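You operate a simulated robot arm through the tools that you are given. There is no shell and no other tool.

You run a simulated two-armed robot. Do the job below in one go: nothing can be reset, and whatever is moved stays where it is left.

JOB
Drain the stopped tester, press the module home and run the EARTH program.
Fine: it is the module tester; open the hood only when the live lamp is out; close it, pull the stop button out and set the program knob before you press start. Leave the knob there and the hood closed, and the lock knob and other modules alone. Where these are worked on the way, their far stop is far enough and under half their travel is too little: clear hood.

The check looks at the end state, three seconds after you hand in, the way a careful person would. Anything else that was tipped, shoved, dropped, spilled or broken makes it a failure.

ROBOT AND FRAMES
Two 7-joint arms with fingered hands on one trunk that stands fixed in place. Base frame: the origin is at the foot of the trunk, x ahead of it, y to its left, z up. Readings come in m, degrees, newtons and seconds.
The left shoulder is at [0.07, 0.162, 1.346], the right one opposite. With the tool pointing down near the work surface each hand reaches from about 0.1 to 0.8 m from the base axis, measured 20 degrees to its own side. Payload 4 kg a hand.
Tool frame (each hand has its own): the origin (TCP) lies between the finger pads and is the grasp point; the fingertips stand 0.026 m ahead of it; z points along the fingers, y is the line along which they close. The gripper opens to 0.132 m. The gripper's body begins 0.073 m behind the TCP. The gripper is a hand of 4 fingers: y runs from the thumb to the fingers, the wrist lies at [0, 0, -0.224] in the tool frame, and closing takes about 1.5 s.
Orientation is that of the tool frame in the base frame, as a unit quaternion [x, y, z, w]. With the fingers straight down and closing along the base's y, the tool's x points along the base's -x, its y along +y and its z along -z.

CONTROLS
- The arms move only by the tool play_rows. It takes "left_increments", "right_increments" or both (then of equal length, played together; a hand with none holds still); each is a list that holds one entry, the list of rows, each a list of 7 numbers: the turn, a rotation vector about the tool's x, y, z in degrees, then the shift along the tool's x, y, z in mm, then the gripper command, from -1 (shut) to 1 (fully open), values between in proportion. In form: [[[wx, wy, wz, x, y, z, gripper], ...]]. A call has 1 to 20 rows; each row is the pose to reach, as a shift and turn from the pose commanded when the call began, along the tool's axes at that moment. A row lasts 0.2 s, in which the tool goes at most 0.05 m and 8.6 degrees; a call with a longer step from one row to the next is refused whole, and so is a gripper value outside its range. Where a pose cannot be reached the arm comes as near as it can. A force on the tool above 40 N (or 10 N above the force at the start of the call, whichever is more), or a blocked arm, ends the call early, and 0.2 s more pass. Each finger travels about 0.045 m/s and halts on what it meets, pressing with about 25 N; the grip force reading is that of the motor and also rises with nothing between the fingers. The clock runs only during rows and for 0.2 s after the last one: add rows that repeat a pose to give the fingers time. The reply holds the time, the measured pose of the TCP, the force on the tool along the base axes, the opening and the grip force, in the units named above and with some noise, with the torque about the TCP (base axes, N m) and any sound that the robot's microphone picked up.
- Cameras (640 x 400 px; columns grow to the right, rows downward): "scene" is now at [0.1231, -0.0461, 1.5661]; the picture's right is [-0.53, -0.85, 0.00], its down [-0.54, 0.34, -0.77] and it looks along [0.65, -0.41, -0.63] (base axes); focal length 317 px, centre (320, 200). "left" rides on the left gripper at [-0.073, 0.006, -0.094] in its tool frame; the picture's right is [-0.08, -1.00, 0.00], its down [0.78, -0.06, -0.62] and it looks along [0.61, -0.05, 0.79] (tool axes); focal length 230 px, centre (320, 200). "right" rides on the right gripper at [0.073, 0.006, -0.093] in its tool frame; the picture's right is [-0.08, 1.00, 0.00], its down [-0.78, -0.06, -0.62] and it looks along [-0.62, -0.05, 0.79] (tool axes); focal length 230 px, centre (320, 200). There is no depth. A picture from a camera that has moved, and an enlarged one, comes with that camera's place and axes in the base frame and with its lens.
- get_image(camera): a new picture of that camera. No time passes.
- lift_body(by): slides the trunk up (or, below 0, down) by that many m; the arms and the scene camera ride with it, the base frame stays. It gives what a move gives, with no picture.
- set_grasp(shape, hand): the hand has 4 fingers and takes this shape, open, in about a second: jaw (thumb against the fingers, like two jaws); tri (thumb and two fingers); tip (a fingertip pinch); poke (one finger out to press); point (the index stretched); flat (the hand flat); cup (the hand cupped); fist (a fist). The gripper value then closes the fingers along that shape, each until it touches; the sizes above hold for jaw. It gives what a move gives, with no picture.
- aim_head(pan, tilt): turns the head with the scene camera to pan (to the left, within 86 degrees either way) and tilt (down, from -29 to 69), counted from straight ahead of the robot. It gives what a move gives.
- inspect(camera, box): a new picture of the part [left, top, right, bottom] of that camera's present view, enlarged. No time passes.
- hand_in(): hands the job in; it is judged then, once.

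Nothing tells you positions but the pictures and the camera data. Unless the task says otherwise, let go and move clear before handing in.

The tools are called after "Call:" as a command line: name --argument value ..., lists and objects as JSON in quotes. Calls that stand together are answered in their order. play_rows: Moves the arms, as the interface text tells. Its arguments: {"type":"object","properties":{"left_increments":{"type":"array"},"right_increments":{"type":"array"}},"required":[]} The other tools are called the same way: lift_body (by) slides the trunk up or down; set_grasp (shape, hand) gives the hand a shape; aim_head (pan, tilt) turns the head that bears the scene camera; get_image (camera) takes a picture; inspect (camera, box) takes an enlarged picture of a part of a camera's view; hand_in () hands the job in.

At the start:

```text
t: 0.0
left_ee_pos: [0.4765, -0.0888, 1.3799]
left_orientation: [0.0, 1.0, 0.0, -0.001]
left_force: [0.5, 0.7, 0.0]
left_torque: [-0.01, 0.01, -0.01]
left_opening: 0.1317
left_grasp_force: 0.0
left_shape: jaw
right_ee_pos: [0.2812, -0.3933, 1.3491]
right_orientation: [0.0, 1.0, 0.001, 0.001]
right_force: [-0.2, 0.8, 0.7]
right_torque: [-0.03, -0.04, 0.0]
right_opening: 0.1322
right_grasp_force: 0.1
right_shape: jaw
trunk travel left (down, up): [-0.825, 0.115]
head pan, tilt: [-32.3, 39.3]
```

scene: 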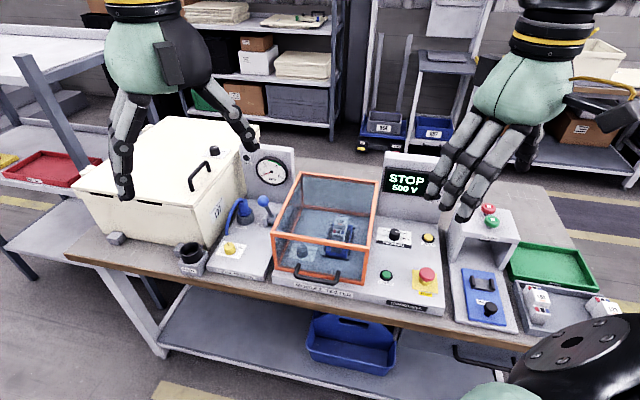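
right: 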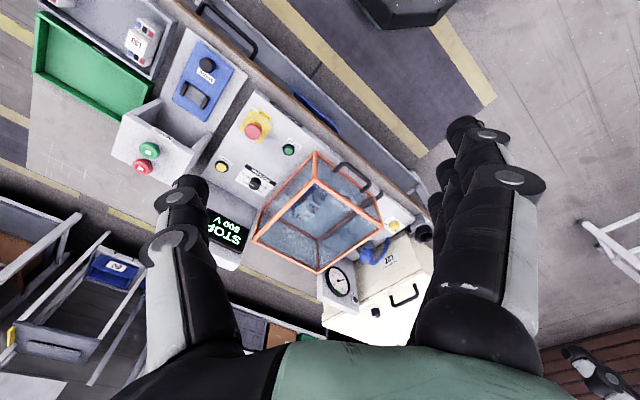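
left: 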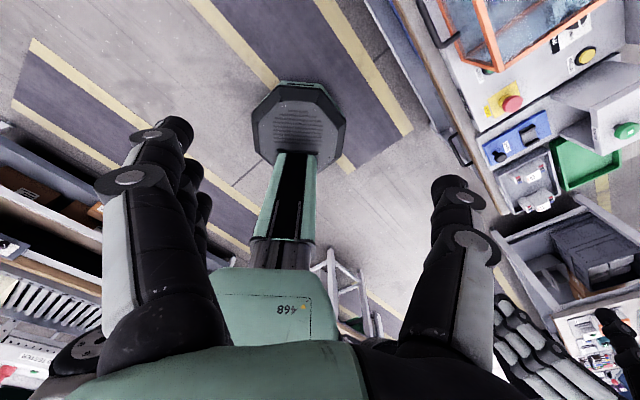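

I see a bench with an orange-framed clear hood over a module, a STOP/500 V display, a red stop button, a green start button, a knob and a few other devices. I'll look at the details before moving.

Call:
inspect --camera "scene" --box '[260, 160, 460, 320]'

Call:
inspect --camera "scene" --box '[360, 200, 460, 320]'

Call:
inspect --camera "scene" --box '[430, 190, 640, 350]'

Call:
inspect --camera "scene" --box '[70, 120, 300, 300]'

Call:
inspect --camera "right" --box '[140, 60, 420, 280]'

```text
2.50 times, centred on (360, 240) of scene
camera zoom: at [0.1231, -0.0461, 1.5661], right [-0.53, -0.85, 0.0], down [-0.54, 0.34, -0.77], along [0.65, -0.41, -0.63], focal length 794 px, centre (220, 100)
```

zoom: 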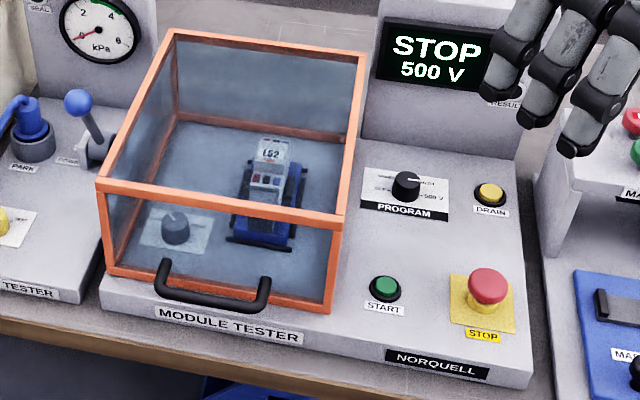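

```text
3.33 times, centred on (410, 260) of scene
camera zoom: at [0.1231, -0.0461, 1.5661], right [-0.53, -0.85, 0.0], down [-0.54, 0.34, -0.77], along [0.65, -0.41, -0.63], focal length 1058 px, centre (20, 0)
```

zoom: 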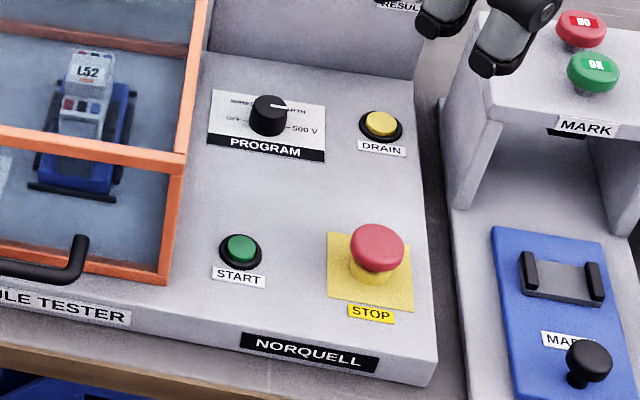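

```text
2.50 times, centred on (535, 270) of scene
camera zoom: at [0.1231, -0.0461, 1.5661], right [-0.53, -0.85, 0.0], down [-0.54, 0.34, -0.77], along [0.65, -0.41, -0.63], focal length 794 px, centre (-218, 25)
```

zoom: 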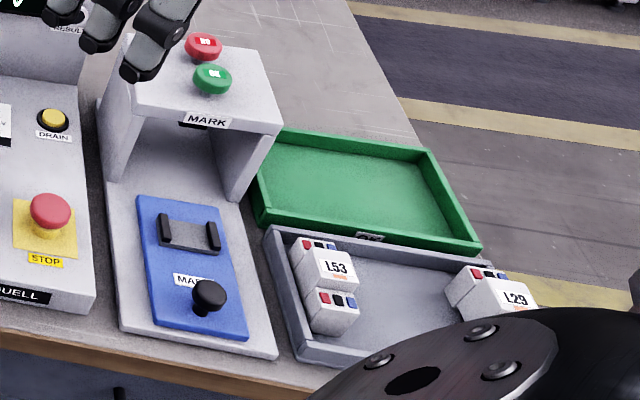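

```text
2.22 times, centred on (185, 210) of scene
camera zoom: at [0.1231, -0.0461, 1.5661], right [-0.53, -0.85, 0.0], down [-0.54, 0.34, -0.77], along [0.65, -0.41, -0.63], focal length 705 px, centre (620, 178)
```

zoom: 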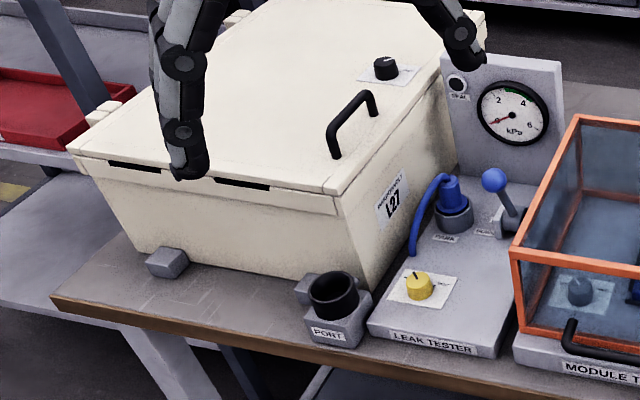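

```text
1.82 times, centred on (280, 170) of right
camera zoom: at [0.2075, -0.3875, 1.4432], right [0.08, 1.0, 0.0], down [0.78, -0.06, 0.62], along [0.62, -0.05, -0.79], focal length 418 px, centre (393, 254)
```

zoom: 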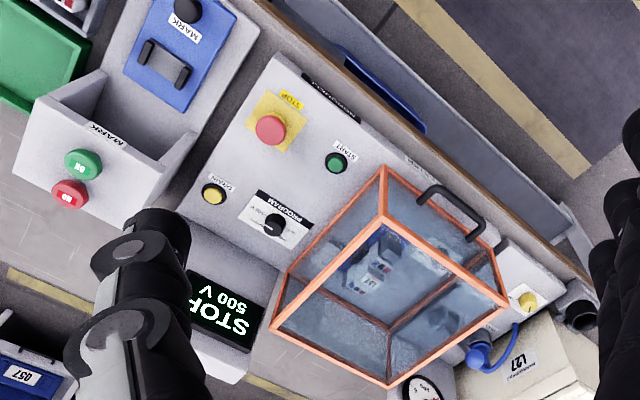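

The tester sits ahead-right, with its panel tops around z ≈ 0.82. I'll zoom in tighter on the panel, the hood interior and the display to find the live lamp, the lock knob and the program marks.

Call:
inspect --camera "scene" --box '[370, 215, 450, 265]'

Call:
inspect --camera "scene" --box '[280, 195, 376, 255]'

Call:
inspect --camera "scene" --box '[370, 140, 466, 200]'

Call:
inspect --camera "right" --box '[200, 130, 296, 190]'

Call:
inspect --camera "right" --box '[260, 150, 388, 230]'

```text
8.00 times, centred on (410, 240) of scene
camera zoom: at [0.1231, -0.0461, 1.5661], right [-0.53, -0.85, 0.0], down [-0.54, 0.34, -0.77], along [0.65, -0.41, -0.63], focal length 2539 px, centre (-400, -120)
```

zoom: 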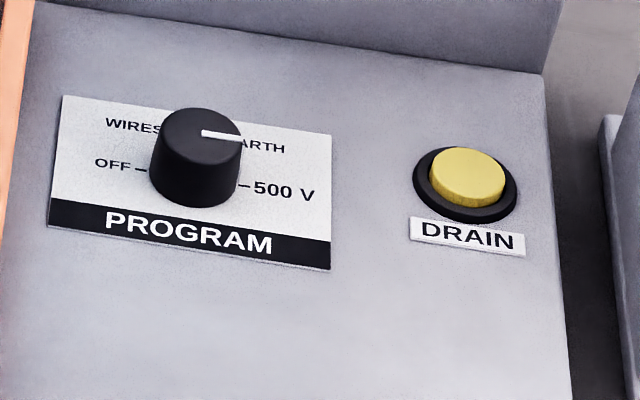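

```text
6.67 times, centred on (328, 225) of scene
camera zoom: at [0.1231, -0.0461, 1.5661], right [-0.53, -0.85, 0.0], down [-0.54, 0.34, -0.77], along [0.65, -0.41, -0.63], focal length 2116 px, centre (267, 33)
```

zoom: 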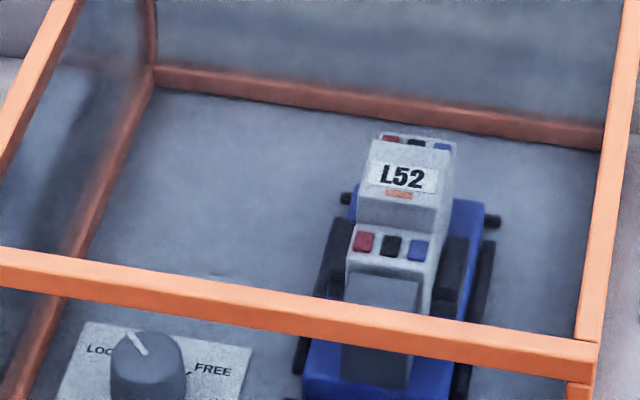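

```text
6.67 times, centred on (418, 170) of scene
camera zoom: at [0.1231, -0.0461, 1.5661], right [-0.53, -0.85, 0.0], down [-0.54, 0.34, -0.77], along [0.65, -0.41, -0.63], focal length 2116 px, centre (-333, 400)
```

zoom: 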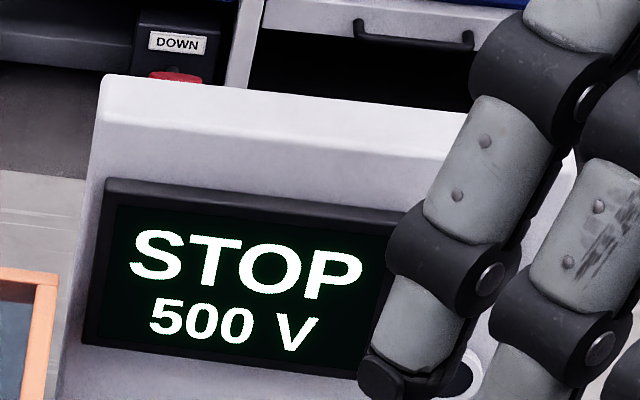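

```text
6.67 times, centred on (248, 160) of right
camera zoom: at [0.2075, -0.3875, 1.4432], right [0.08, 1.0, 0.0], down [0.78, -0.06, 0.62], along [0.62, -0.05, -0.79], focal length 1534 px, centre (800, 467)
```

zoom: 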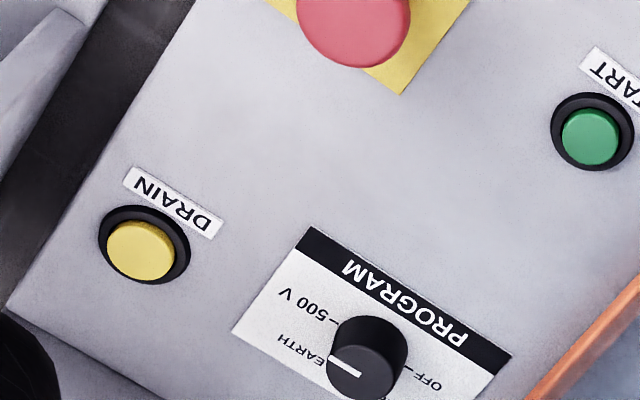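

```text
5.00 times, centred on (324, 190) of right
camera zoom: at [0.2075, -0.3875, 1.4432], right [0.08, 1.0, 0.0], down [0.78, -0.06, 0.62], along [0.62, -0.05, -0.79], focal length 1150 px, centre (300, 250)
```

zoom: 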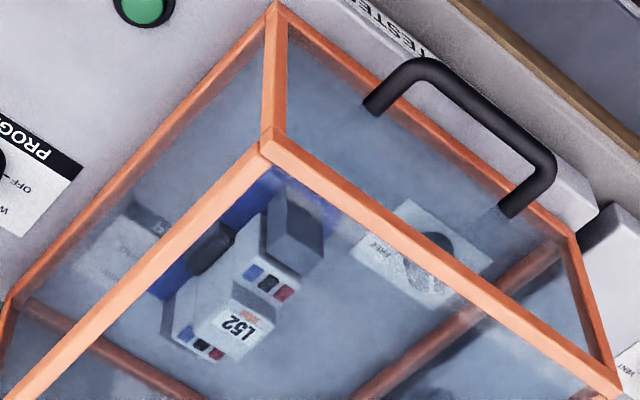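

The tester is turned about 45° to the base, and the program pointer seems to sit between EARTH and 500 V. I'll move the right hand out of the camera's line to see the rest of the display, and lower the trunk a little.

Call:
play_rows --right_increments '[[[0, 0, 0, 20, -40, 0, 1], [0, 0, 0, 40, -80, 0, 1], [0, 0, 0, 60, -120, 0, 1], [0, 0, 0, 60, -160, 0, 1]]]'

Call:
lift_body --by -0.2

Call:
get_image --camera "scene"

```text
t: 1.0
left_ee_pos: [0.4772, -0.0904, 1.3781]
left_orientation: [0.0, 1.0, 0.002, 0.0]
left_force: [0.1, 0.4, 1.0]
left_torque: [0.02, 0.03, 0.0]
left_opening: 0.1316
left_grasp_force: 0.0
left_shape: jaw
right_ee_pos: [0.2318, -0.5582, 1.3359]
right_orientation: [0.001, 1.0, 0.001, 0.0]
right_force: [0.4, -0.1, 0.7]
right_torque: [-0.01, -0.01, 0.04]
right_opening: 0.1318
right_grasp_force: 0.1
right_shape: jaw
right hand out of reach, approached as far as the arm can: row 2, 3, 4
trunk travel left (down, up): [-0.825, 0.115]
head pan, tilt: [-32.3, 39.3]
```

```text
t: 3.2
left_ee_pos: [0.4768, -0.0892, 1.1813]
left_orientation: [0.001, 1.0, 0.0, 0.0]
left_force: [0.7, 0.1, -0.1]
left_torque: [-0.02, 0.02, -0.02]
left_opening: 0.1316
left_grasp_force: 0.1
left_shape: jaw
right_ee_pos: [0.2326, -0.5566, 1.1366]
right_orientation: [0.001, 1.0, 0.0, 0.001]
right_force: [0.4, -0.8, 0.4]
right_torque: [0.0, -0.03, -0.01]
right_opening: 0.1319
right_grasp_force: 0.1
right_shape: jaw
trunk travel left (down, up): [-0.625, 0.315]
head pan, tilt: [-32.3, 39.3]
```

```text
taken
camera scene: at [0.123, -0.046, 1.3661], right [-0.53, -0.85, 0.0], down [-0.54, 0.34, -0.77], along [0.65, -0.41, -0.63], focal length 317 px, centre (320, 200)
```

scene: 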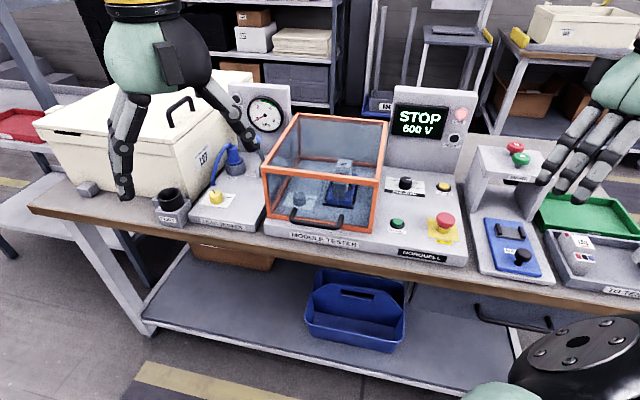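

The display also has a lamp beside it. I'll zoom in on it and on the program knob.

Call:
inspect --camera "scene" --box '[380, 80, 480, 142]'

Call:
inspect --camera "scene" --box '[380, 165, 476, 225]'

Call:
inspect --camera "scene" --box '[255, 105, 415, 265]'

Call:
get_image --camera "right"

Call:
get_image --camera "left"

```text
6.40 times, centred on (430, 111) of scene
camera zoom: at [0.123, -0.046, 1.3661], right [-0.53, -0.85, 0.0], down [-0.54, 0.34, -0.77], along [0.65, -0.41, -0.63], focal length 2031 px, centre (-384, 770)
```

zoom: 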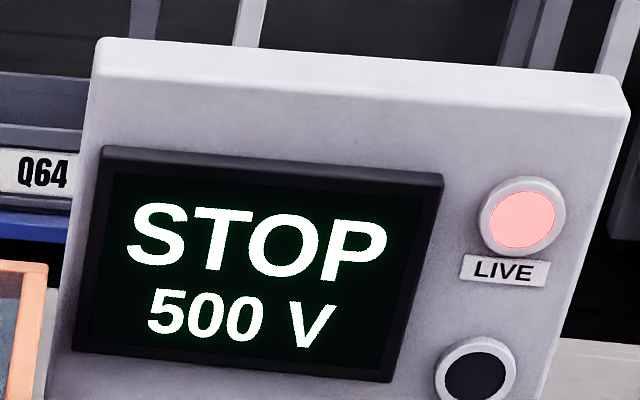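

```text
6.67 times, centred on (428, 195) of scene
camera zoom: at [0.123, -0.046, 1.3661], right [-0.53, -0.85, 0.0], down [-0.54, 0.34, -0.77], along [0.65, -0.41, -0.63], focal length 2116 px, centre (-400, 233)
```

zoom: 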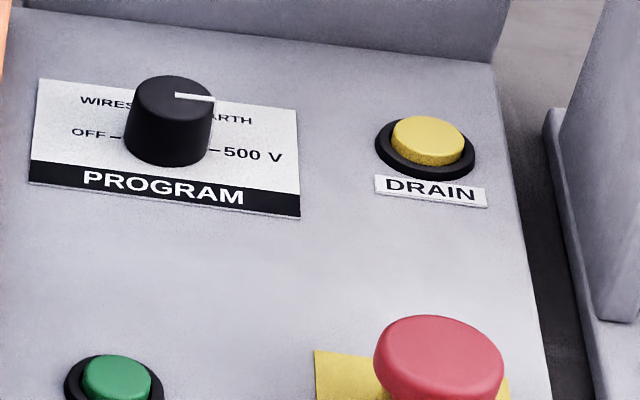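

```text
2.50 times, centred on (335, 185) of scene
camera zoom: at [0.123, -0.046, 1.3661], right [-0.53, -0.85, 0.0], down [-0.54, 0.34, -0.77], along [0.65, -0.41, -0.63], focal length 794 px, centre (282, 238)
```

zoom: 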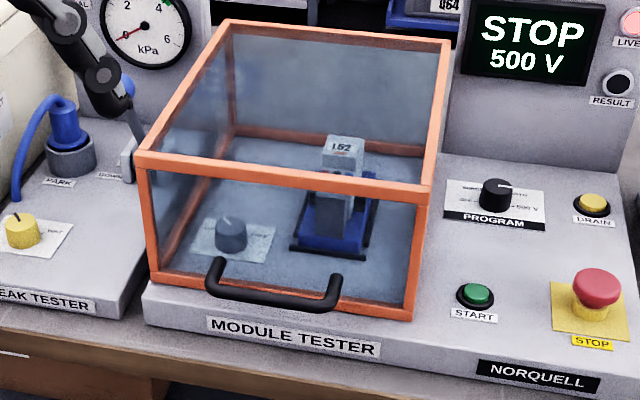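

```text
taken
camera right: at [0.1585, -0.5499, 1.2308], right [0.08, 1.0, 0.0], down [0.78, -0.06, 0.62], along [0.62, -0.05, -0.79], focal length 230 px, centre (320, 200)
```

right: 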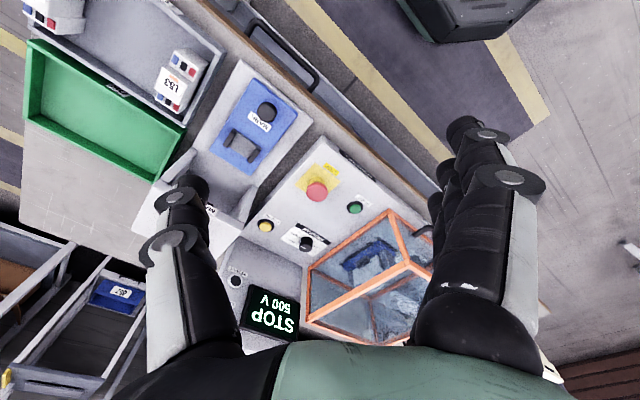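

```text
taken
camera left: at [0.5495, -0.0825, 1.2733], right [0.08, -1.0, 0.0], down [-0.78, -0.06, 0.62], along [-0.61, -0.05, -0.79], focal length 230 px, centre (320, 200)
```

left: 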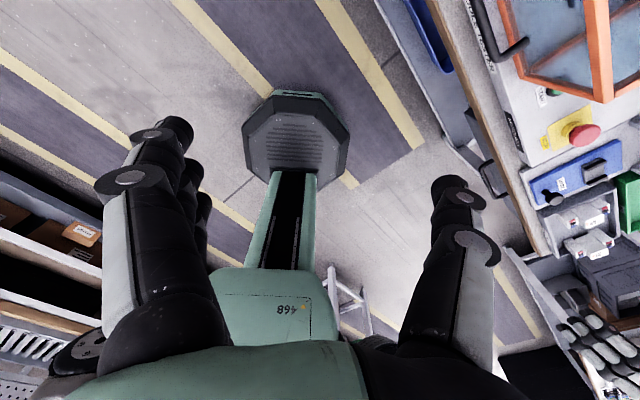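

The LIVE lamp is lit and the display shows 500 V, so the hood stays shut for now. I'll put the right hand in the poke shape and look at where its fingertip lies.

Call:
set_grasp --hand "right" --shape "poke"

Call:
aim_head --pan -55 --tilt 32

Call:
get_image --camera "scene"

Call:
get_image --camera "right"

```text
t: 4.1
left_ee_pos: [0.4765, -0.0893, 1.1791]
left_orientation: [0.0, 1.0, 0.0, 0.0]
left_force: [-0.3, -0.1, -0.4]
left_torque: [0.02, -0.01, -0.04]
left_opening: 0.1315
left_grasp_force: 0.0
left_shape: jaw
right_ee_pos: [0.2334, -0.5568, 1.1357]
right_orientation: [0.001, 1.0, 0.001, 0.001]
right_force: [-0.7, -0.2, 1.0]
right_torque: [0.01, -0.01, 0.02]
right_opening: 0.0
right_grasp_force: 0.0
right_shape: poke
trunk travel left (down, up): [-0.625, 0.315]
head pan, tilt: [-32.3, 39.3]
```

```text
t: 4.9
left_ee_pos: [0.4763, -0.0879, 1.1799]
left_orientation: [0.0, 1.0, -0.001, -0.001]
left_force: [-0.2, 0.6, 0.6]
left_torque: [0.01, -0.03, -0.01]
left_opening: 0.1319
left_grasp_force: 0.0
left_shape: jaw
right_ee_pos: [0.233, -0.5561, 1.1363]
right_orientation: [-0.001, 1.0, 0.0, 0.0]
right_force: [0.3, -0.3, -0.7]
right_torque: [0.01, 0.03, 0.02]
right_opening: 0.0
right_grasp_force: 0.2
right_shape: poke
trunk travel left (down, up): [-0.625, 0.315]
head pan, tilt: [-55.0, 32.0]
```

```text
taken
camera scene: at [0.1022, -0.0737, 1.3772], right [-0.82, -0.57, 0.0], down [-0.3, 0.43, -0.85], along [0.49, -0.69, -0.53], focal length 317 px, centre (320, 200)
```

scene: 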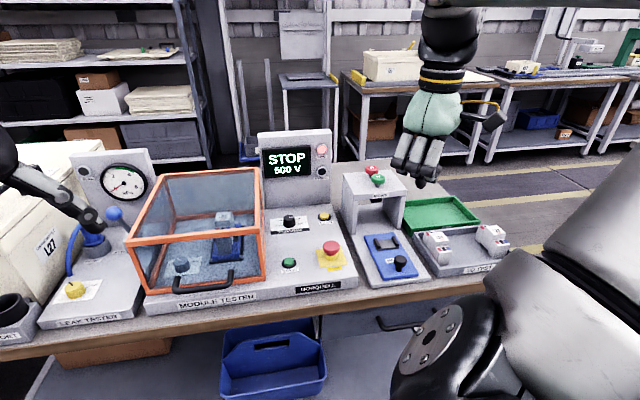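

```text
taken
camera right: at [0.1586, -0.5499, 1.2307], right [0.08, 1.0, 0.0], down [0.78, -0.06, 0.62], along [0.62, -0.05, -0.79], focal length 230 px, centre (320, 200)
```

right: 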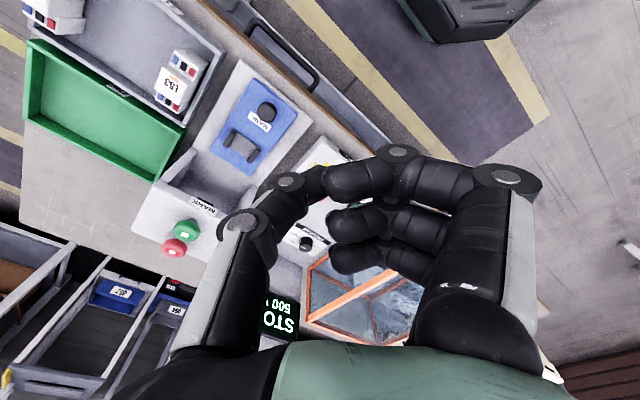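

I need a closer look at the poke finger.

Call:
inspect --camera "scene" --box '[370, 80, 500, 200]'

Call:
inspect --camera "right" --box '[220, 130, 420, 290]'

Call:
inspect --camera "scene" --box '[250, 125, 360, 195]'

```text
3.33 times, centred on (435, 140) of scene
camera zoom: at [0.1022, -0.0737, 1.3772], right [-0.82, -0.57, 0.0], down [-0.3, 0.43, -0.85], along [0.49, -0.69, -0.53], focal length 1058 px, centre (-63, 400)
```

zoom: 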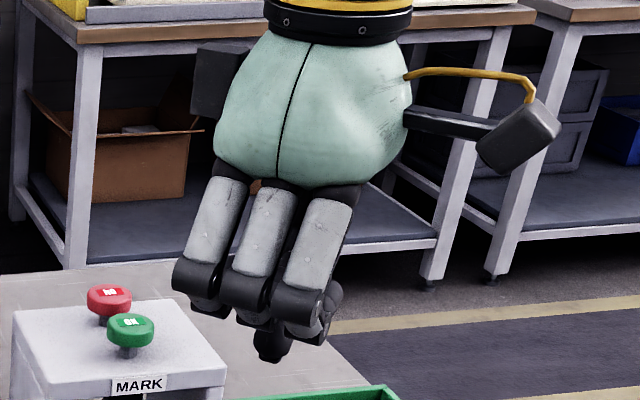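

```text
2.50 times, centred on (320, 210) of right
camera zoom: at [0.1586, -0.5499, 1.2307], right [0.08, 1.0, 0.0], down [0.78, -0.06, 0.62], along [0.62, -0.05, -0.79], focal length 575 px, centre (320, 175)
```

zoom: 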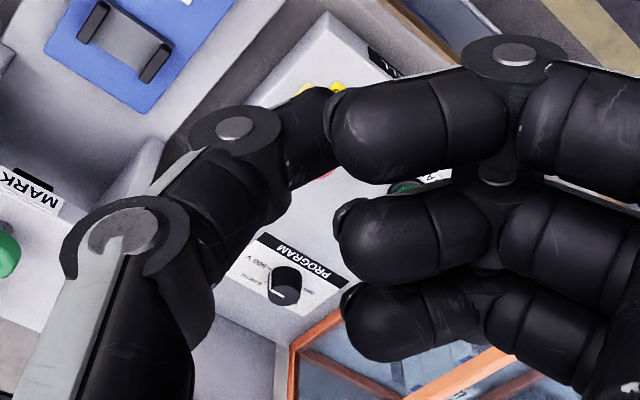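

```text
5.71 times, centred on (305, 160) of scene
camera zoom: at [0.1022, -0.0737, 1.3772], right [-0.82, -0.57, 0.0], down [-0.3, 0.43, -0.85], along [0.49, -0.69, -0.53], focal length 1814 px, centre (406, 429)
```

zoom: 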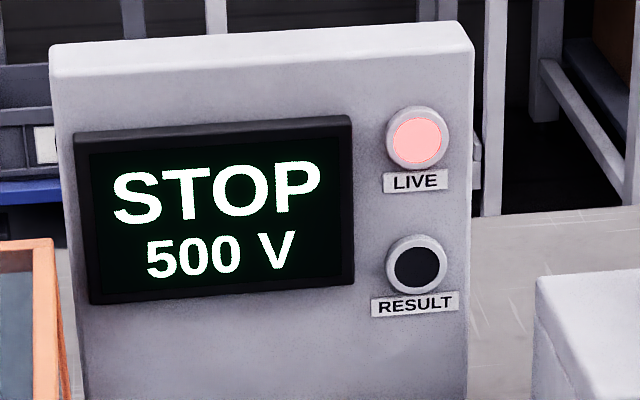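

In poke, the thumb tip sits on the tool axis, about 26 mm ahead of the TCP, with the knuckles only about 15 mm behind it. I'll compare the point shape, which may stick out further.

Call:
set_grasp --hand "right" --shape "point"

Call:
inspect --camera "scene" --box '[370, 80, 500, 200]'

Call:
get_image --camera "right"

```text
t: 5.8
left_ee_pos: [0.4765, -0.0899, 1.1786]
left_orientation: [0.0, 1.0, 0.0, 0.0]
left_force: [-0.4, 0.7, 0.5]
left_torque: [0.0, 0.01, 0.03]
left_opening: 0.1317
left_grasp_force: 0.1
left_shape: jaw
right_ee_pos: [0.2327, -0.5567, 1.1363]
right_orientation: [0.0, 1.0, 0.0, 0.001]
right_force: [0.1, 1.0, -0.2]
right_torque: [-0.01, 0.02, -0.01]
right_opening: 0.1259
right_grasp_force: 0.1
right_shape: point
trunk travel left (down, up): [-0.625, 0.315]
head pan, tilt: [-55.0, 32.0]
```

```text
3.33 times, centred on (435, 140) of scene
camera zoom: at [0.1021, -0.0738, 1.3772], right [-0.82, -0.57, 0.0], down [-0.3, 0.43, -0.85], along [0.49, -0.69, -0.53], focal length 1058 px, centre (-63, 400)
```

zoom: 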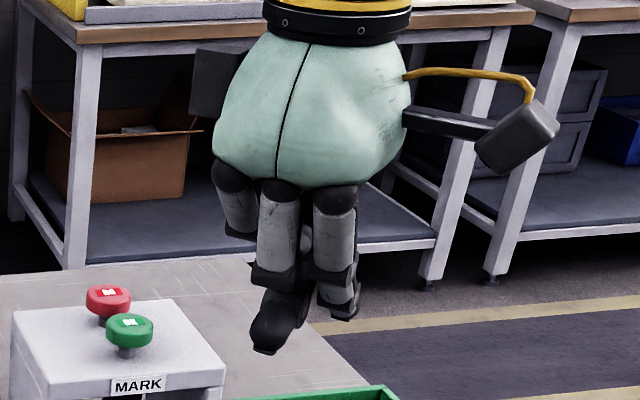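

```text
taken
camera right: at [0.1585, -0.55, 1.2307], right [0.08, 1.0, 0.0], down [0.78, -0.06, 0.62], along [0.62, -0.05, -0.79], focal length 230 px, centre (320, 200)
```

right: 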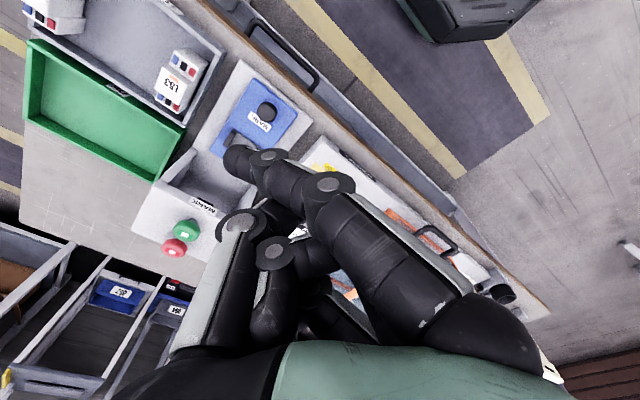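

Poke is the better-defined press: its tip is on the tool axis, with the knuckles well back. I'll go back to poke and check the height of the MARK stand next to the DRAIN button.

Call:
set_grasp --hand "right" --shape "poke"

Call:
inspect --camera "scene" --box '[240, 150, 480, 300]'

Call:
inspect --camera "right" --box '[120, 80, 360, 300]'

```text
t: 6.7
left_ee_pos: [0.4759, -0.0895, 1.1798]
left_orientation: [0.0, 1.0, 0.0, 0.0]
left_force: [0.8, -0.3, 0.1]
left_torque: [-0.02, -0.02, 0.03]
left_opening: 0.1317
left_grasp_force: 0.0
left_shape: jaw
right_ee_pos: [0.2316, -0.5559, 1.1365]
right_orientation: [0.0, 1.0, 0.001, 0.001]
right_force: [-0.2, 0.1, -0.2]
right_torque: [0.02, 0.01, 0.0]
right_opening: 0.0002
right_grasp_force: 0.1
right_shape: poke
trunk travel left (down, up): [-0.625, 0.315]
head pan, tilt: [-55.0, 32.0]
```

```text
2.67 times, centred on (360, 225) of scene
camera zoom: at [0.1021, -0.0738, 1.3772], right [-0.82, -0.57, 0.0], down [-0.3, 0.43, -0.85], along [0.49, -0.69, -0.53], focal length 846 px, centre (213, 133)
```

zoom: 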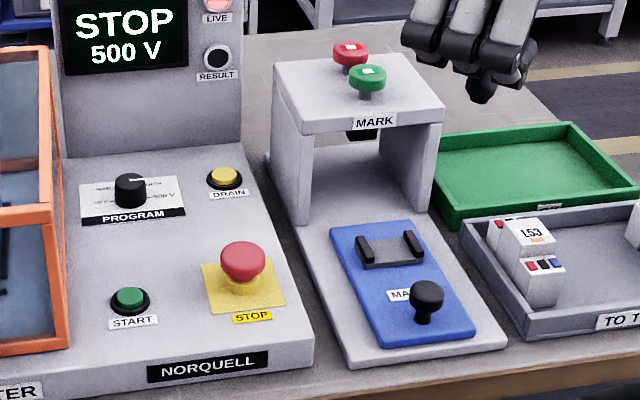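

```text
1.82 times, centred on (240, 190) of right
camera zoom: at [0.1585, -0.55, 1.2307], right [0.08, 1.0, 0.0], down [0.78, -0.06, 0.62], along [0.62, -0.05, -0.79], focal length 418 px, centre (466, 218)
```

zoom: 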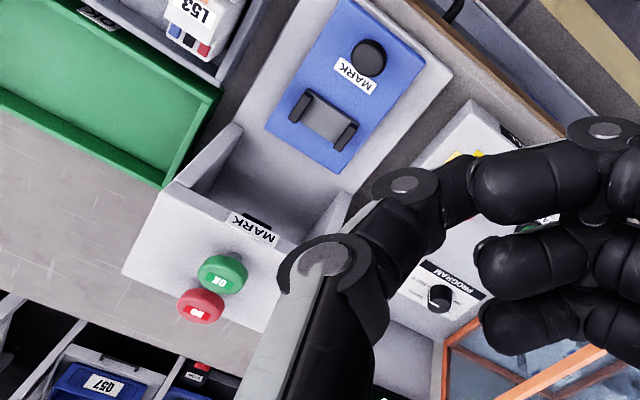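

The DRAIN button is at about (0.533, -0.710, 0.842), and the MARK stand's edge is about 7 cm to its right. I'll bring the right poke finger above the button with a slight lean away from the stand.

Call:
play_rows --right_increments '[[[0.85, 0.85, 0, -30, -15, 13, 1], [1.7, 1.7, 0, -61, -30, 27, 1], [2.55, 2.55, 0, -91, -45, 40, 1], [3.4, 3.4, 0, -122, -60, 54, 1], [4.25, 4.25, 0, -152, -75, 68, 1], [5.1, 5.1, 0, -183, -90, 81, 1], [5.95, 5.95, 0, -213, -105, 95, 1], [6.8, 6.8, 0, -244, -120, 108, 1], [7.65, 7.65, 0, -274, -135, 122, 1], [8.5, 8.5, 0, -305, -150, 136, 1], [8.5, 8.5, 0, -305, -150, 136, 1]]]'

Call:
get_image --camera "scene"

Call:
get_image --camera "right"

```text
t: 9.1
left_ee_pos: [0.4739, -0.0889, 1.18]
left_orientation: [0.001, 1.0, 0.0, 0.001]
left_force: [0.3, 0.7, -0.1]
left_torque: [-0.01, -0.01, 0.0]
left_opening: 0.132
left_grasp_force: 0.0
left_shape: jaw
right_ee_pos: [0.5341, -0.7075, 0.9972]
right_orientation: [-0.002, 0.995, -0.074, -0.072]
right_force: [-0.1, -0.1, -0.2]
right_torque: [0.0, -0.01, 0.01]
right_opening: 0.0
right_grasp_force: 0.1
right_shape: poke
right hand out of reach, approached as far as the arm can: row 10, 11
trunk travel left (down, up): [-0.625, 0.315]
head pan, tilt: [-55.0, 32.0]
```

```text
taken
camera scene: at [0.1004, -0.0732, 1.3774], right [-0.82, -0.57, 0.0], down [-0.3, 0.43, -0.85], along [0.49, -0.69, -0.53], focal length 317 px, centre (320, 200)
```

scene: 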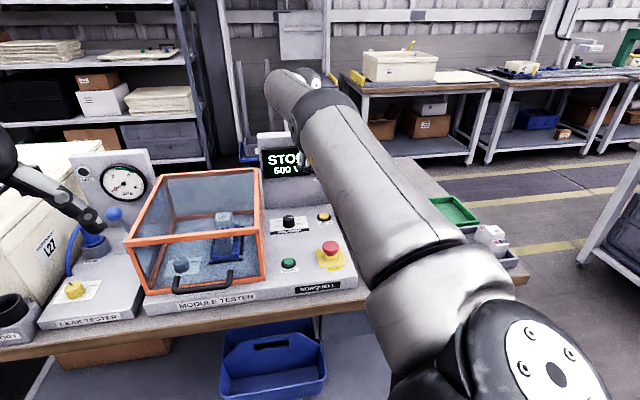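

```text
taken
camera right: at [0.4732, -0.6868, 1.0989], right [0.07, 0.99, -0.16], down [0.86, 0.02, 0.5], along [0.5, -0.17, -0.85], focal length 230 px, centre (320, 200)
```

right: 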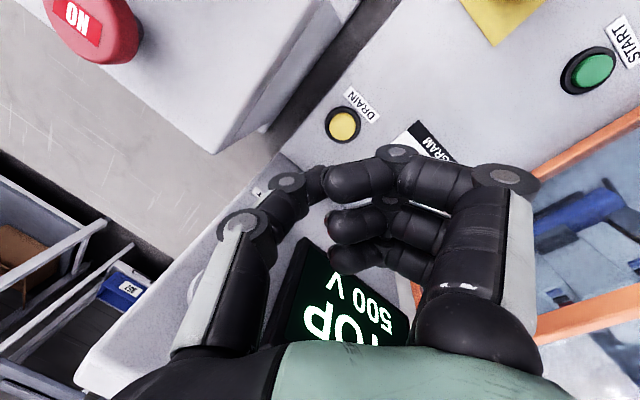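

The right hand is above the DRAIN button, near its reach limit, and the reading agrees with my estimate. I'll go straight down to just above the button.

Call:
play_rows --right_increments '[[[0, 0, 0, -4, 4, 28, 1], [0, 0, 0, -8, 8, 56, 1], [0, 0, 0, -12, 12, 80, 1], [0, 0, 0, -15, 15, 100, 1], [0, 0, 0, -16, 16, 108, 1], [0, 0, 0, -16, 16, 108, 1]]]'

Call:
get_image --camera "right"

Call:
get_image --camera "scene"

```text
t: 10.5
left_ee_pos: [0.4765, -0.0896, 1.1793]
left_orientation: [0.001, 1.0, 0.0, 0.0]
left_force: [0.1, -0.2, -0.2]
left_torque: [-0.01, 0.01, -0.01]
left_opening: 0.1318
left_grasp_force: 0.0
left_shape: jaw
right_ee_pos: [0.5333, -0.7098, 0.8879]
right_orientation: [-0.001, 0.995, -0.073, -0.074]
right_force: [1.6, 0.8, -0.4]
right_torque: [-0.05, -0.02, 0.0]
right_opening: 0.0
right_grasp_force: 0.0
right_shape: poke
trunk travel left (down, up): [-0.625, 0.315]
head pan, tilt: [-55.0, 32.0]
```

```text
taken
camera right: at [0.4742, -0.689, 0.9892], right [0.07, 0.99, -0.16], down [0.87, 0.02, 0.5], along [0.49, -0.17, -0.85], focal length 230 px, centre (320, 200)
```

right: 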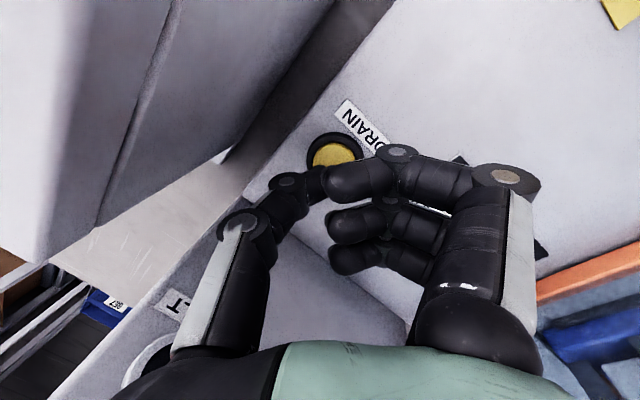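

```text
taken
camera scene: at [0.1024, -0.0739, 1.3772], right [-0.82, -0.57, 0.0], down [-0.3, 0.43, -0.85], along [0.49, -0.69, -0.53], focal length 317 px, centre (320, 200)
```

scene: 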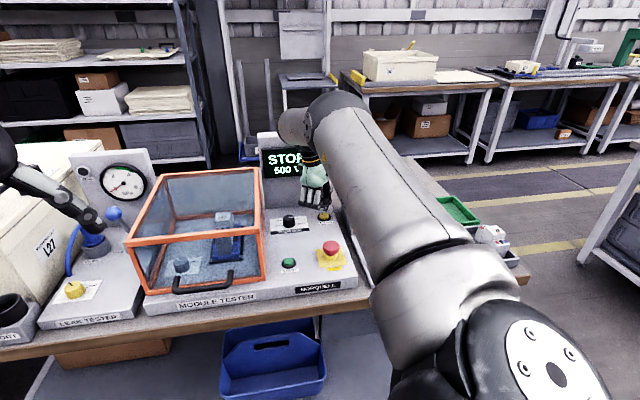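

The tip is about 2 cm above the button. I'll check the alignment closely.

Call:
inspect --camera "scene" --box '[270, 160, 350, 230]'

Call:
inspect --camera "right" --box '[260, 100, 400, 220]'

```text
5.71 times, centred on (310, 195) of scene
camera zoom: at [0.1024, -0.0739, 1.3772], right [-0.82, -0.57, 0.0], down [-0.3, 0.43, -0.85], along [0.49, -0.69, -0.53], focal length 1814 px, centre (377, 229)
```

zoom: 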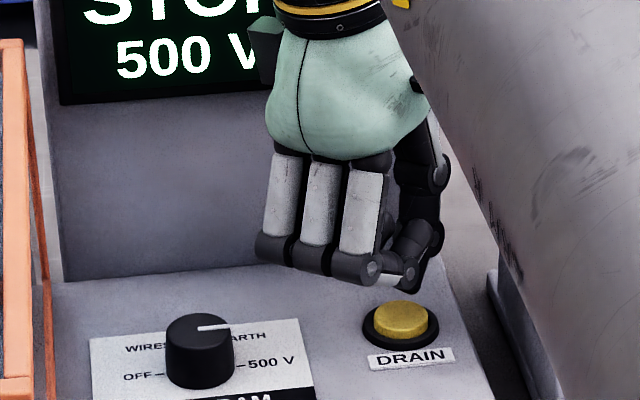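

```text
3.33 times, centred on (330, 160) of right
camera zoom: at [0.4742, -0.689, 0.9892], right [0.07, 0.99, -0.16], down [0.87, 0.02, 0.5], along [0.49, -0.17, -0.85], focal length 767 px, centre (287, 333)
```

zoom: 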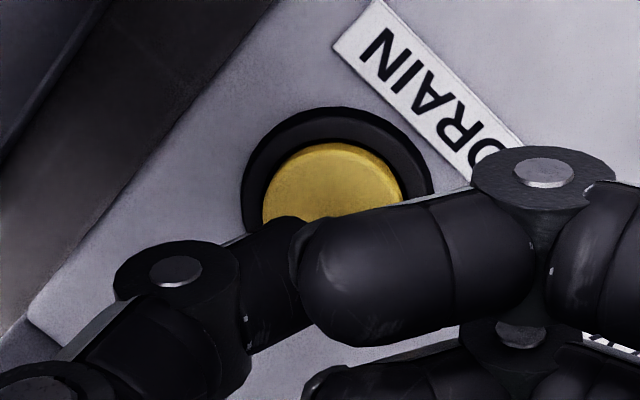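

The tip is right over the button. I'll press it down slowly and hold.

Call:
play_rows --right_increments '[[[0, 0, 0, -1.5, 3.5, 10, 1], [0, 0, 0, -2.5, 4.5, 17, 1], [0, 0, 0, -3, 5, 21, 1], [0, 0, 0, -3.5, 5.5, 24, 1], [0, 0, 0, -4, 6, 26, 1], [0, 0, 0, -4, 6, 26, 1], [0, 0, 0, -4, 6, 26, 1], [0, 0, 0, -4, 6, 26, 1]]]'

Call:
inspect --camera "scene" --box '[250, 125, 350, 230]'

```text
t: 12.3
left_ee_pos: [0.4717, -0.0851, 1.1821]
left_orientation: [0.0, 1.0, -0.001, 0.002]
left_force: [-0.5, 0.0, 0.5]
left_torque: [0.01, -0.01, 0.02]
left_opening: 0.1317
left_grasp_force: 0.0
left_shape: jaw
right_ee_pos: [0.5348, -0.7074, 0.8691]
right_orientation: [0.001, 0.995, -0.08, -0.066]
right_force: [-2.5, -2.3, 44.9]
right_torque: [-0.83, -0.02, 0.08]
right_opening: 0.0003
right_grasp_force: 0.0
right_shape: poke
trunk travel left (down, up): [-0.625, 0.315]
head pan, tilt: [-55.0, 32.0]
heard: click
stopped in row 8 (right hand): the force on the tool passed its limit at 40 N (the readings are from after the stop); the commanded pose is now the measured one
```

```text
3.81 times, centred on (300, 178) of scene
camera zoom: at [0.0976, -0.0703, 1.3776], right [-0.82, -0.57, 0.0], down [-0.3, 0.43, -0.85], along [0.49, -0.7, -0.53], focal length 1209 px, centre (396, 286)
```

zoom: 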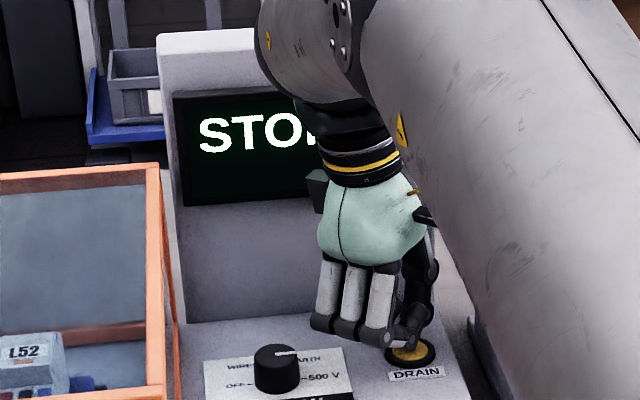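

I heard the click and the voltage line has gone. I'll raise the finger, draw the hand back toward the front and check the LIVE lamp.

Call:
play_rows --right_increments '[[[0, 0, 0, 3, -3, -20, 1], [0, 0, 0, 7, -7, -50, 1], [0, 0, 0, 12, -12, -85, 1], [0, 0, 0, 18, -18, -120, 1], [0, 0, 0, 45, 9, -130, 1], [0, 0, 0, 75, 39, -140, 1], [0, 0, 0, 105, 69, -150, 1], [0, 0, 0, 135, 99, -160, 1], [0, 0, 0, 165, 129, -170, 1], [0, 0, 0, 165, 129, -170, 1]]]'

Call:
get_image --camera "scene"

Call:
get_image --camera "right"

```text
t: 14.5
left_ee_pos: [0.4771, -0.0895, 1.1797]
left_orientation: [0.0, 1.0, 0.001, 0.0]
left_force: [1.0, 1.1, -0.4]
left_torque: [-0.01, 0.01, 0.01]
left_opening: 0.1317
left_grasp_force: 0.0
left_shape: jaw
right_ee_pos: [0.3946, -0.5535, 1.0341]
right_orientation: [-0.001, 0.995, -0.076, -0.071]
right_force: [0.3, -0.8, 0.5]
right_torque: [-0.02, 0.02, 0.02]
right_opening: 0.0
right_grasp_force: 0.1
right_shape: poke
trunk travel left (down, up): [-0.625, 0.315]
head pan, tilt: [-55.0, 32.0]
```

```text
taken
camera scene: at [0.1035, -0.0743, 1.377], right [-0.82, -0.57, 0.0], down [-0.3, 0.43, -0.85], along [0.49, -0.69, -0.53], focal length 317 px, centre (320, 200)
```

scene: 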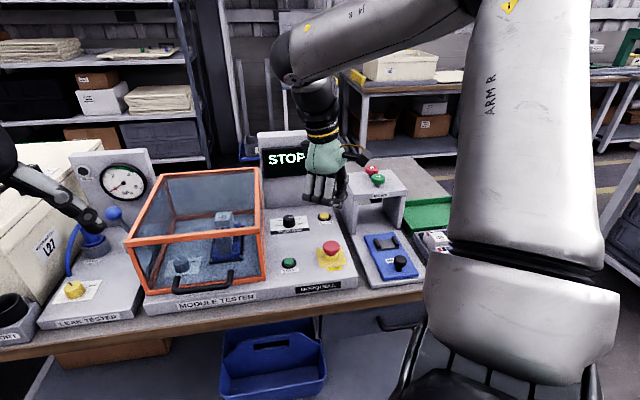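

```text
taken
camera right: at [0.3357, -0.5325, 1.1356], right [0.07, 0.98, -0.16], down [0.86, 0.02, 0.5], along [0.5, -0.17, -0.85], focal length 230 px, centre (320, 200)
```

right: 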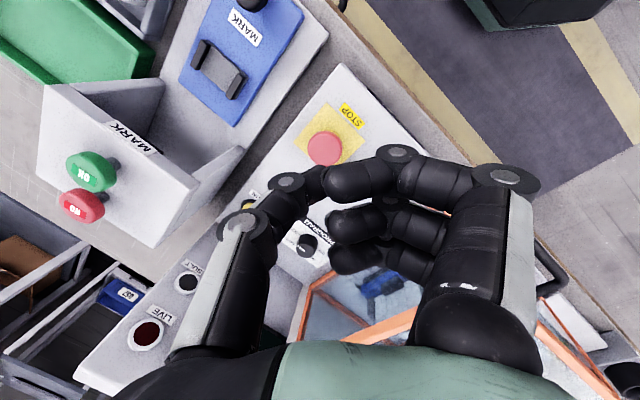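

The lamp looks dark from the right wrist camera. I'll zoom to confirm before touching the hood.

Call:
inspect --camera "right" --box '[110, 260, 230, 360]'

Call:
inspect --camera "scene" --box '[240, 110, 360, 200]'

Call:
inspect --camera "scene" --box '[120, 150, 280, 310]'

Call:
get_image --camera "left"

```text
4.00 times, centred on (170, 310) of right
camera zoom: at [0.3357, -0.5325, 1.1356], right [0.07, 0.98, -0.16], down [0.86, 0.02, 0.5], along [0.5, -0.17, -0.85], focal length 920 px, centre (920, -240)
```

zoom: 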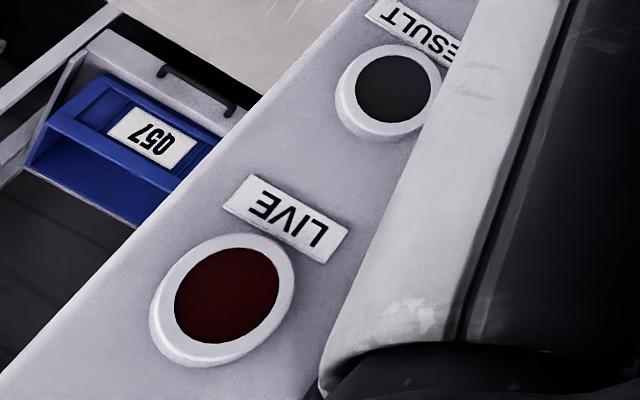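

```text
4.44 times, centred on (300, 155) of scene
camera zoom: at [0.1035, -0.0743, 1.377], right [-0.82, -0.57, 0.0], down [-0.3, 0.43, -0.85], along [0.49, -0.69, -0.53], focal length 1411 px, centre (409, 400)
```

zoom: 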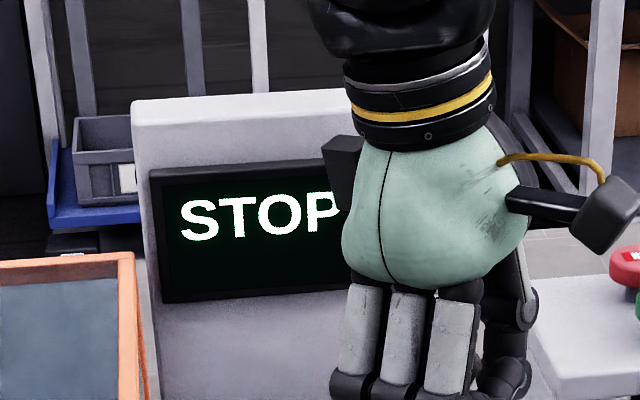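

```text
2.50 times, centred on (200, 230) of scene
camera zoom: at [0.1035, -0.0743, 1.377], right [-0.82, -0.57, 0.0], down [-0.3, 0.43, -0.85], along [0.49, -0.69, -0.53], focal length 794 px, centre (620, 125)
```

zoom: 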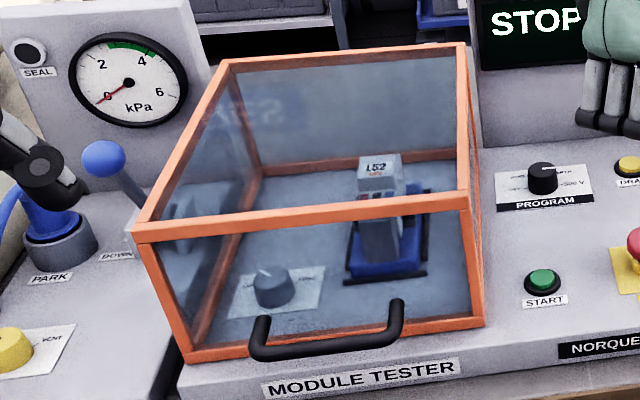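

```text
taken
camera left: at [0.5508, -0.083, 1.2726], right [0.08, -1.0, 0.0], down [-0.78, -0.06, 0.62], along [-0.62, -0.05, -0.79], focal length 230 px, centre (320, 200)
```

left: 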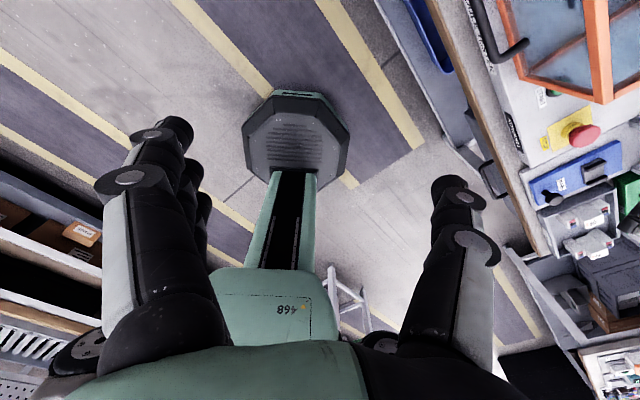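

The LIVE lamp is out and the display reads STOP with no voltage, so the hood may be opened. I'll move the left arm aside, shape the right hand as a jaw and bring it in front of the hood handle at about (0.558, -0.311, 0.879), pitched 45° down.

Call:
set_grasp --hand "right" --shape "jaw"

Call:
play_rows --left_increments '[[[0, 0, 0, 15, 40, 0, 1], [0, 0, 0, 30, 80, 0, 1], [0, 0, 0, 45, 120, 0, 1], [0, 0, 0, 60, 160, 0, 1], [0, 0, 0, 75, 200, 0, 1], [0, 0, 0, 90, 240, 0, 1], [0, 0, 0, 105, 280, 0, 1], [0, 0, 0, 105, 300, 0, 1], [0, 0, 0, 105, 300, 0, 1], [0, 0, 0, 105, 300, 0, 1], [0, 0, 0, 105, 300, 0, 1], [0, 0, 0, 105, 300, 0, 1], [0, 0, 0, 105, 300, 0, 1]]]' --right_increments '[[[3.15, -2.35, -3.15, 25, 25, 0, 0], [6.3, -4.7, -6.3, 50, 50, 0, 0], [9.45, -7.05, -9.45, 75, 75, 0, 0], [12.6, -9.4, -12.6, 100, 100, 0, 0], [15.75, -11.75, -15.75, 74, 126, 1, 0], [18.9, -14.1, -18.9, 48, 152, 2, 0], [22.05, -16.45, -22.05, 22, 178, 3, 0], [25.2, -18.8, -25.2, -4, 204, 4, 0], [28.35, -21.15, -28.35, -30, 230, 5, 0], [31.5, -23.5, -31.5, -56, 256, 6, 0], [34.65, -25.85, -34.65, -82, 282, 8, 0], [37.8, -28.2, -37.8, -109, 308, 9, 0], [37.8, -28.2, -37.8, -109, 308, 9, 0]]]'

Call:
get_image --camera "scene"

Call:
get_image --camera "right"

```text
t: 15.4
left_ee_pos: [0.4764, -0.0886, 1.1794]
left_orientation: [0.0, 1.0, 0.0, 0.0]
left_force: [-0.4, 0.0, -0.2]
left_torque: [0.03, -0.04, 0.01]
left_opening: 0.1318
left_grasp_force: 0.0
left_shape: jaw
right_ee_pos: [0.3945, -0.5535, 1.0347]
right_orientation: [0.0, 0.995, -0.076, -0.071]
right_force: [0.4, -0.7, -0.7]
right_torque: [-0.03, -0.01, 0.0]
right_opening: 0.1319
right_grasp_force: 0.0
right_shape: jaw
trunk travel left (down, up): [-0.625, 0.315]
head pan, tilt: [-55.0, 32.0]
```

```text
t: 18.2
left_ee_pos: [0.3694, 0.2123, 1.1798]
left_orientation: [0.0, 1.0, 0.0, 0.0]
left_force: [0.0, 0.5, -0.6]
left_torque: [0.02, 0.01, -0.03]
left_opening: 0.132
left_grasp_force: 0.1
left_shape: jaw
right_ee_pos: [0.5121, -0.3362, 0.9663]
right_orientation: [-0.355, 0.852, -0.353, 0.15]
right_force: [-0.1, -0.1, 0.8]
right_torque: [-0.02, 0.01, -0.01]
right_opening: 0.0655
right_grasp_force: 0.1
right_shape: jaw
right hand out of reach, approached as far as the arm can: row 4, 5, 6, 7, 8, 10, 11, 12, 13
trunk travel left (down, up): [-0.625, 0.315]
head pan, tilt: [-55.0, 32.0]
```

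```text
taken
camera scene: at [0.1016, -0.0735, 1.3773], right [-0.82, -0.57, 0.0], down [-0.3, 0.43, -0.85], along [0.49, -0.69, -0.53], focal length 317 px, centre (320, 200)
```

scene: 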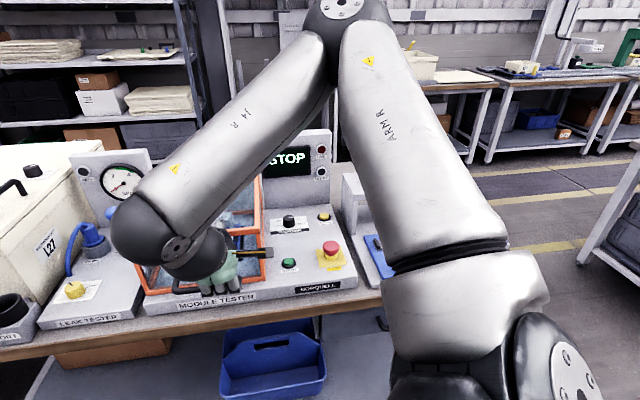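

```text
taken
camera right: at [0.4086, -0.3392, 1.0286], right [-0.44, 0.55, -0.71], down [0.27, 0.83, 0.48], along [0.86, 0.02, -0.52], focal length 230 px, centre (320, 200)
```

right: 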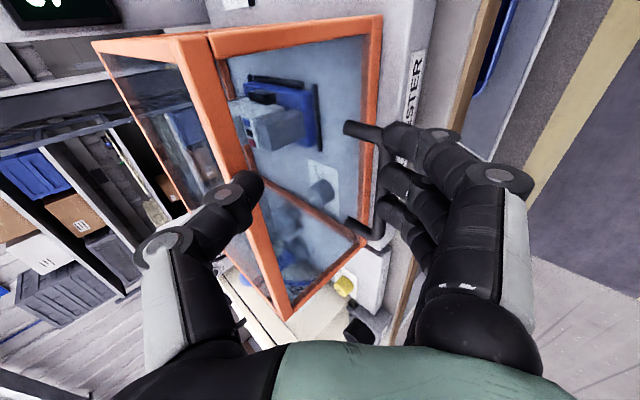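

The orientation is right, but the wrist is too close to the shoulder to reach the staging point. Raising the trunk will give the elbow room, so I'll do that and line up with the handle again.

Call:
lift_body --by 0.2

Call:
get_image --camera "right"

Call:
get_image --camera "scene"

```text
t: 20.4
left_ee_pos: [0.3703, 0.2124, 1.3797]
left_orientation: [0.0, 1.0, -0.001, -0.001]
left_force: [1.0, 0.5, 0.0]
left_torque: [0.0, 0.02, 0.01]
left_opening: 0.1318
left_grasp_force: 0.0
left_shape: jaw
right_ee_pos: [0.5105, -0.3371, 1.1664]
right_orientation: [-0.355, 0.853, -0.353, 0.15]
right_force: [-0.3, -0.4, 0.7]
right_torque: [-0.03, 0.0, 0.02]
right_opening: 0.0658
right_grasp_force: 0.1
right_shape: jaw
trunk travel left (down, up): [-0.825, 0.115]
head pan, tilt: [-55.0, 32.0]
```

```text
taken
camera right: at [0.4088, -0.3392, 1.2283], right [-0.44, 0.55, -0.71], down [0.27, 0.83, 0.48], along [0.85, 0.02, -0.52], focal length 230 px, centre (320, 200)
```

right: 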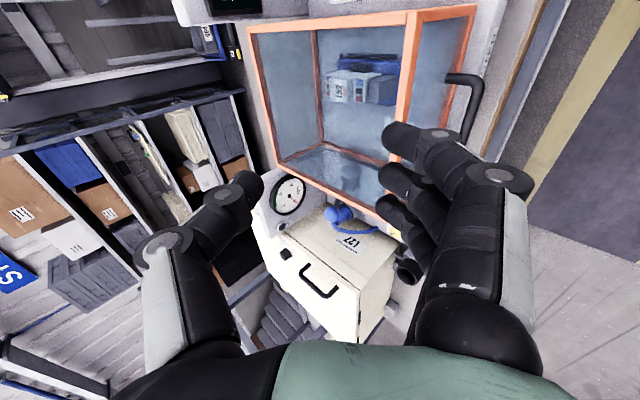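

```text
taken
camera scene: at [0.1023, -0.0736, 1.5771], right [-0.82, -0.57, 0.0], down [-0.3, 0.43, -0.85], along [0.49, -0.69, -0.53], focal length 317 px, centre (320, 200)
```

scene: 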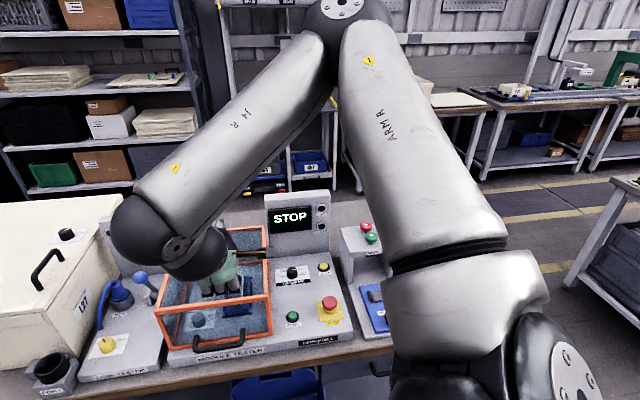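

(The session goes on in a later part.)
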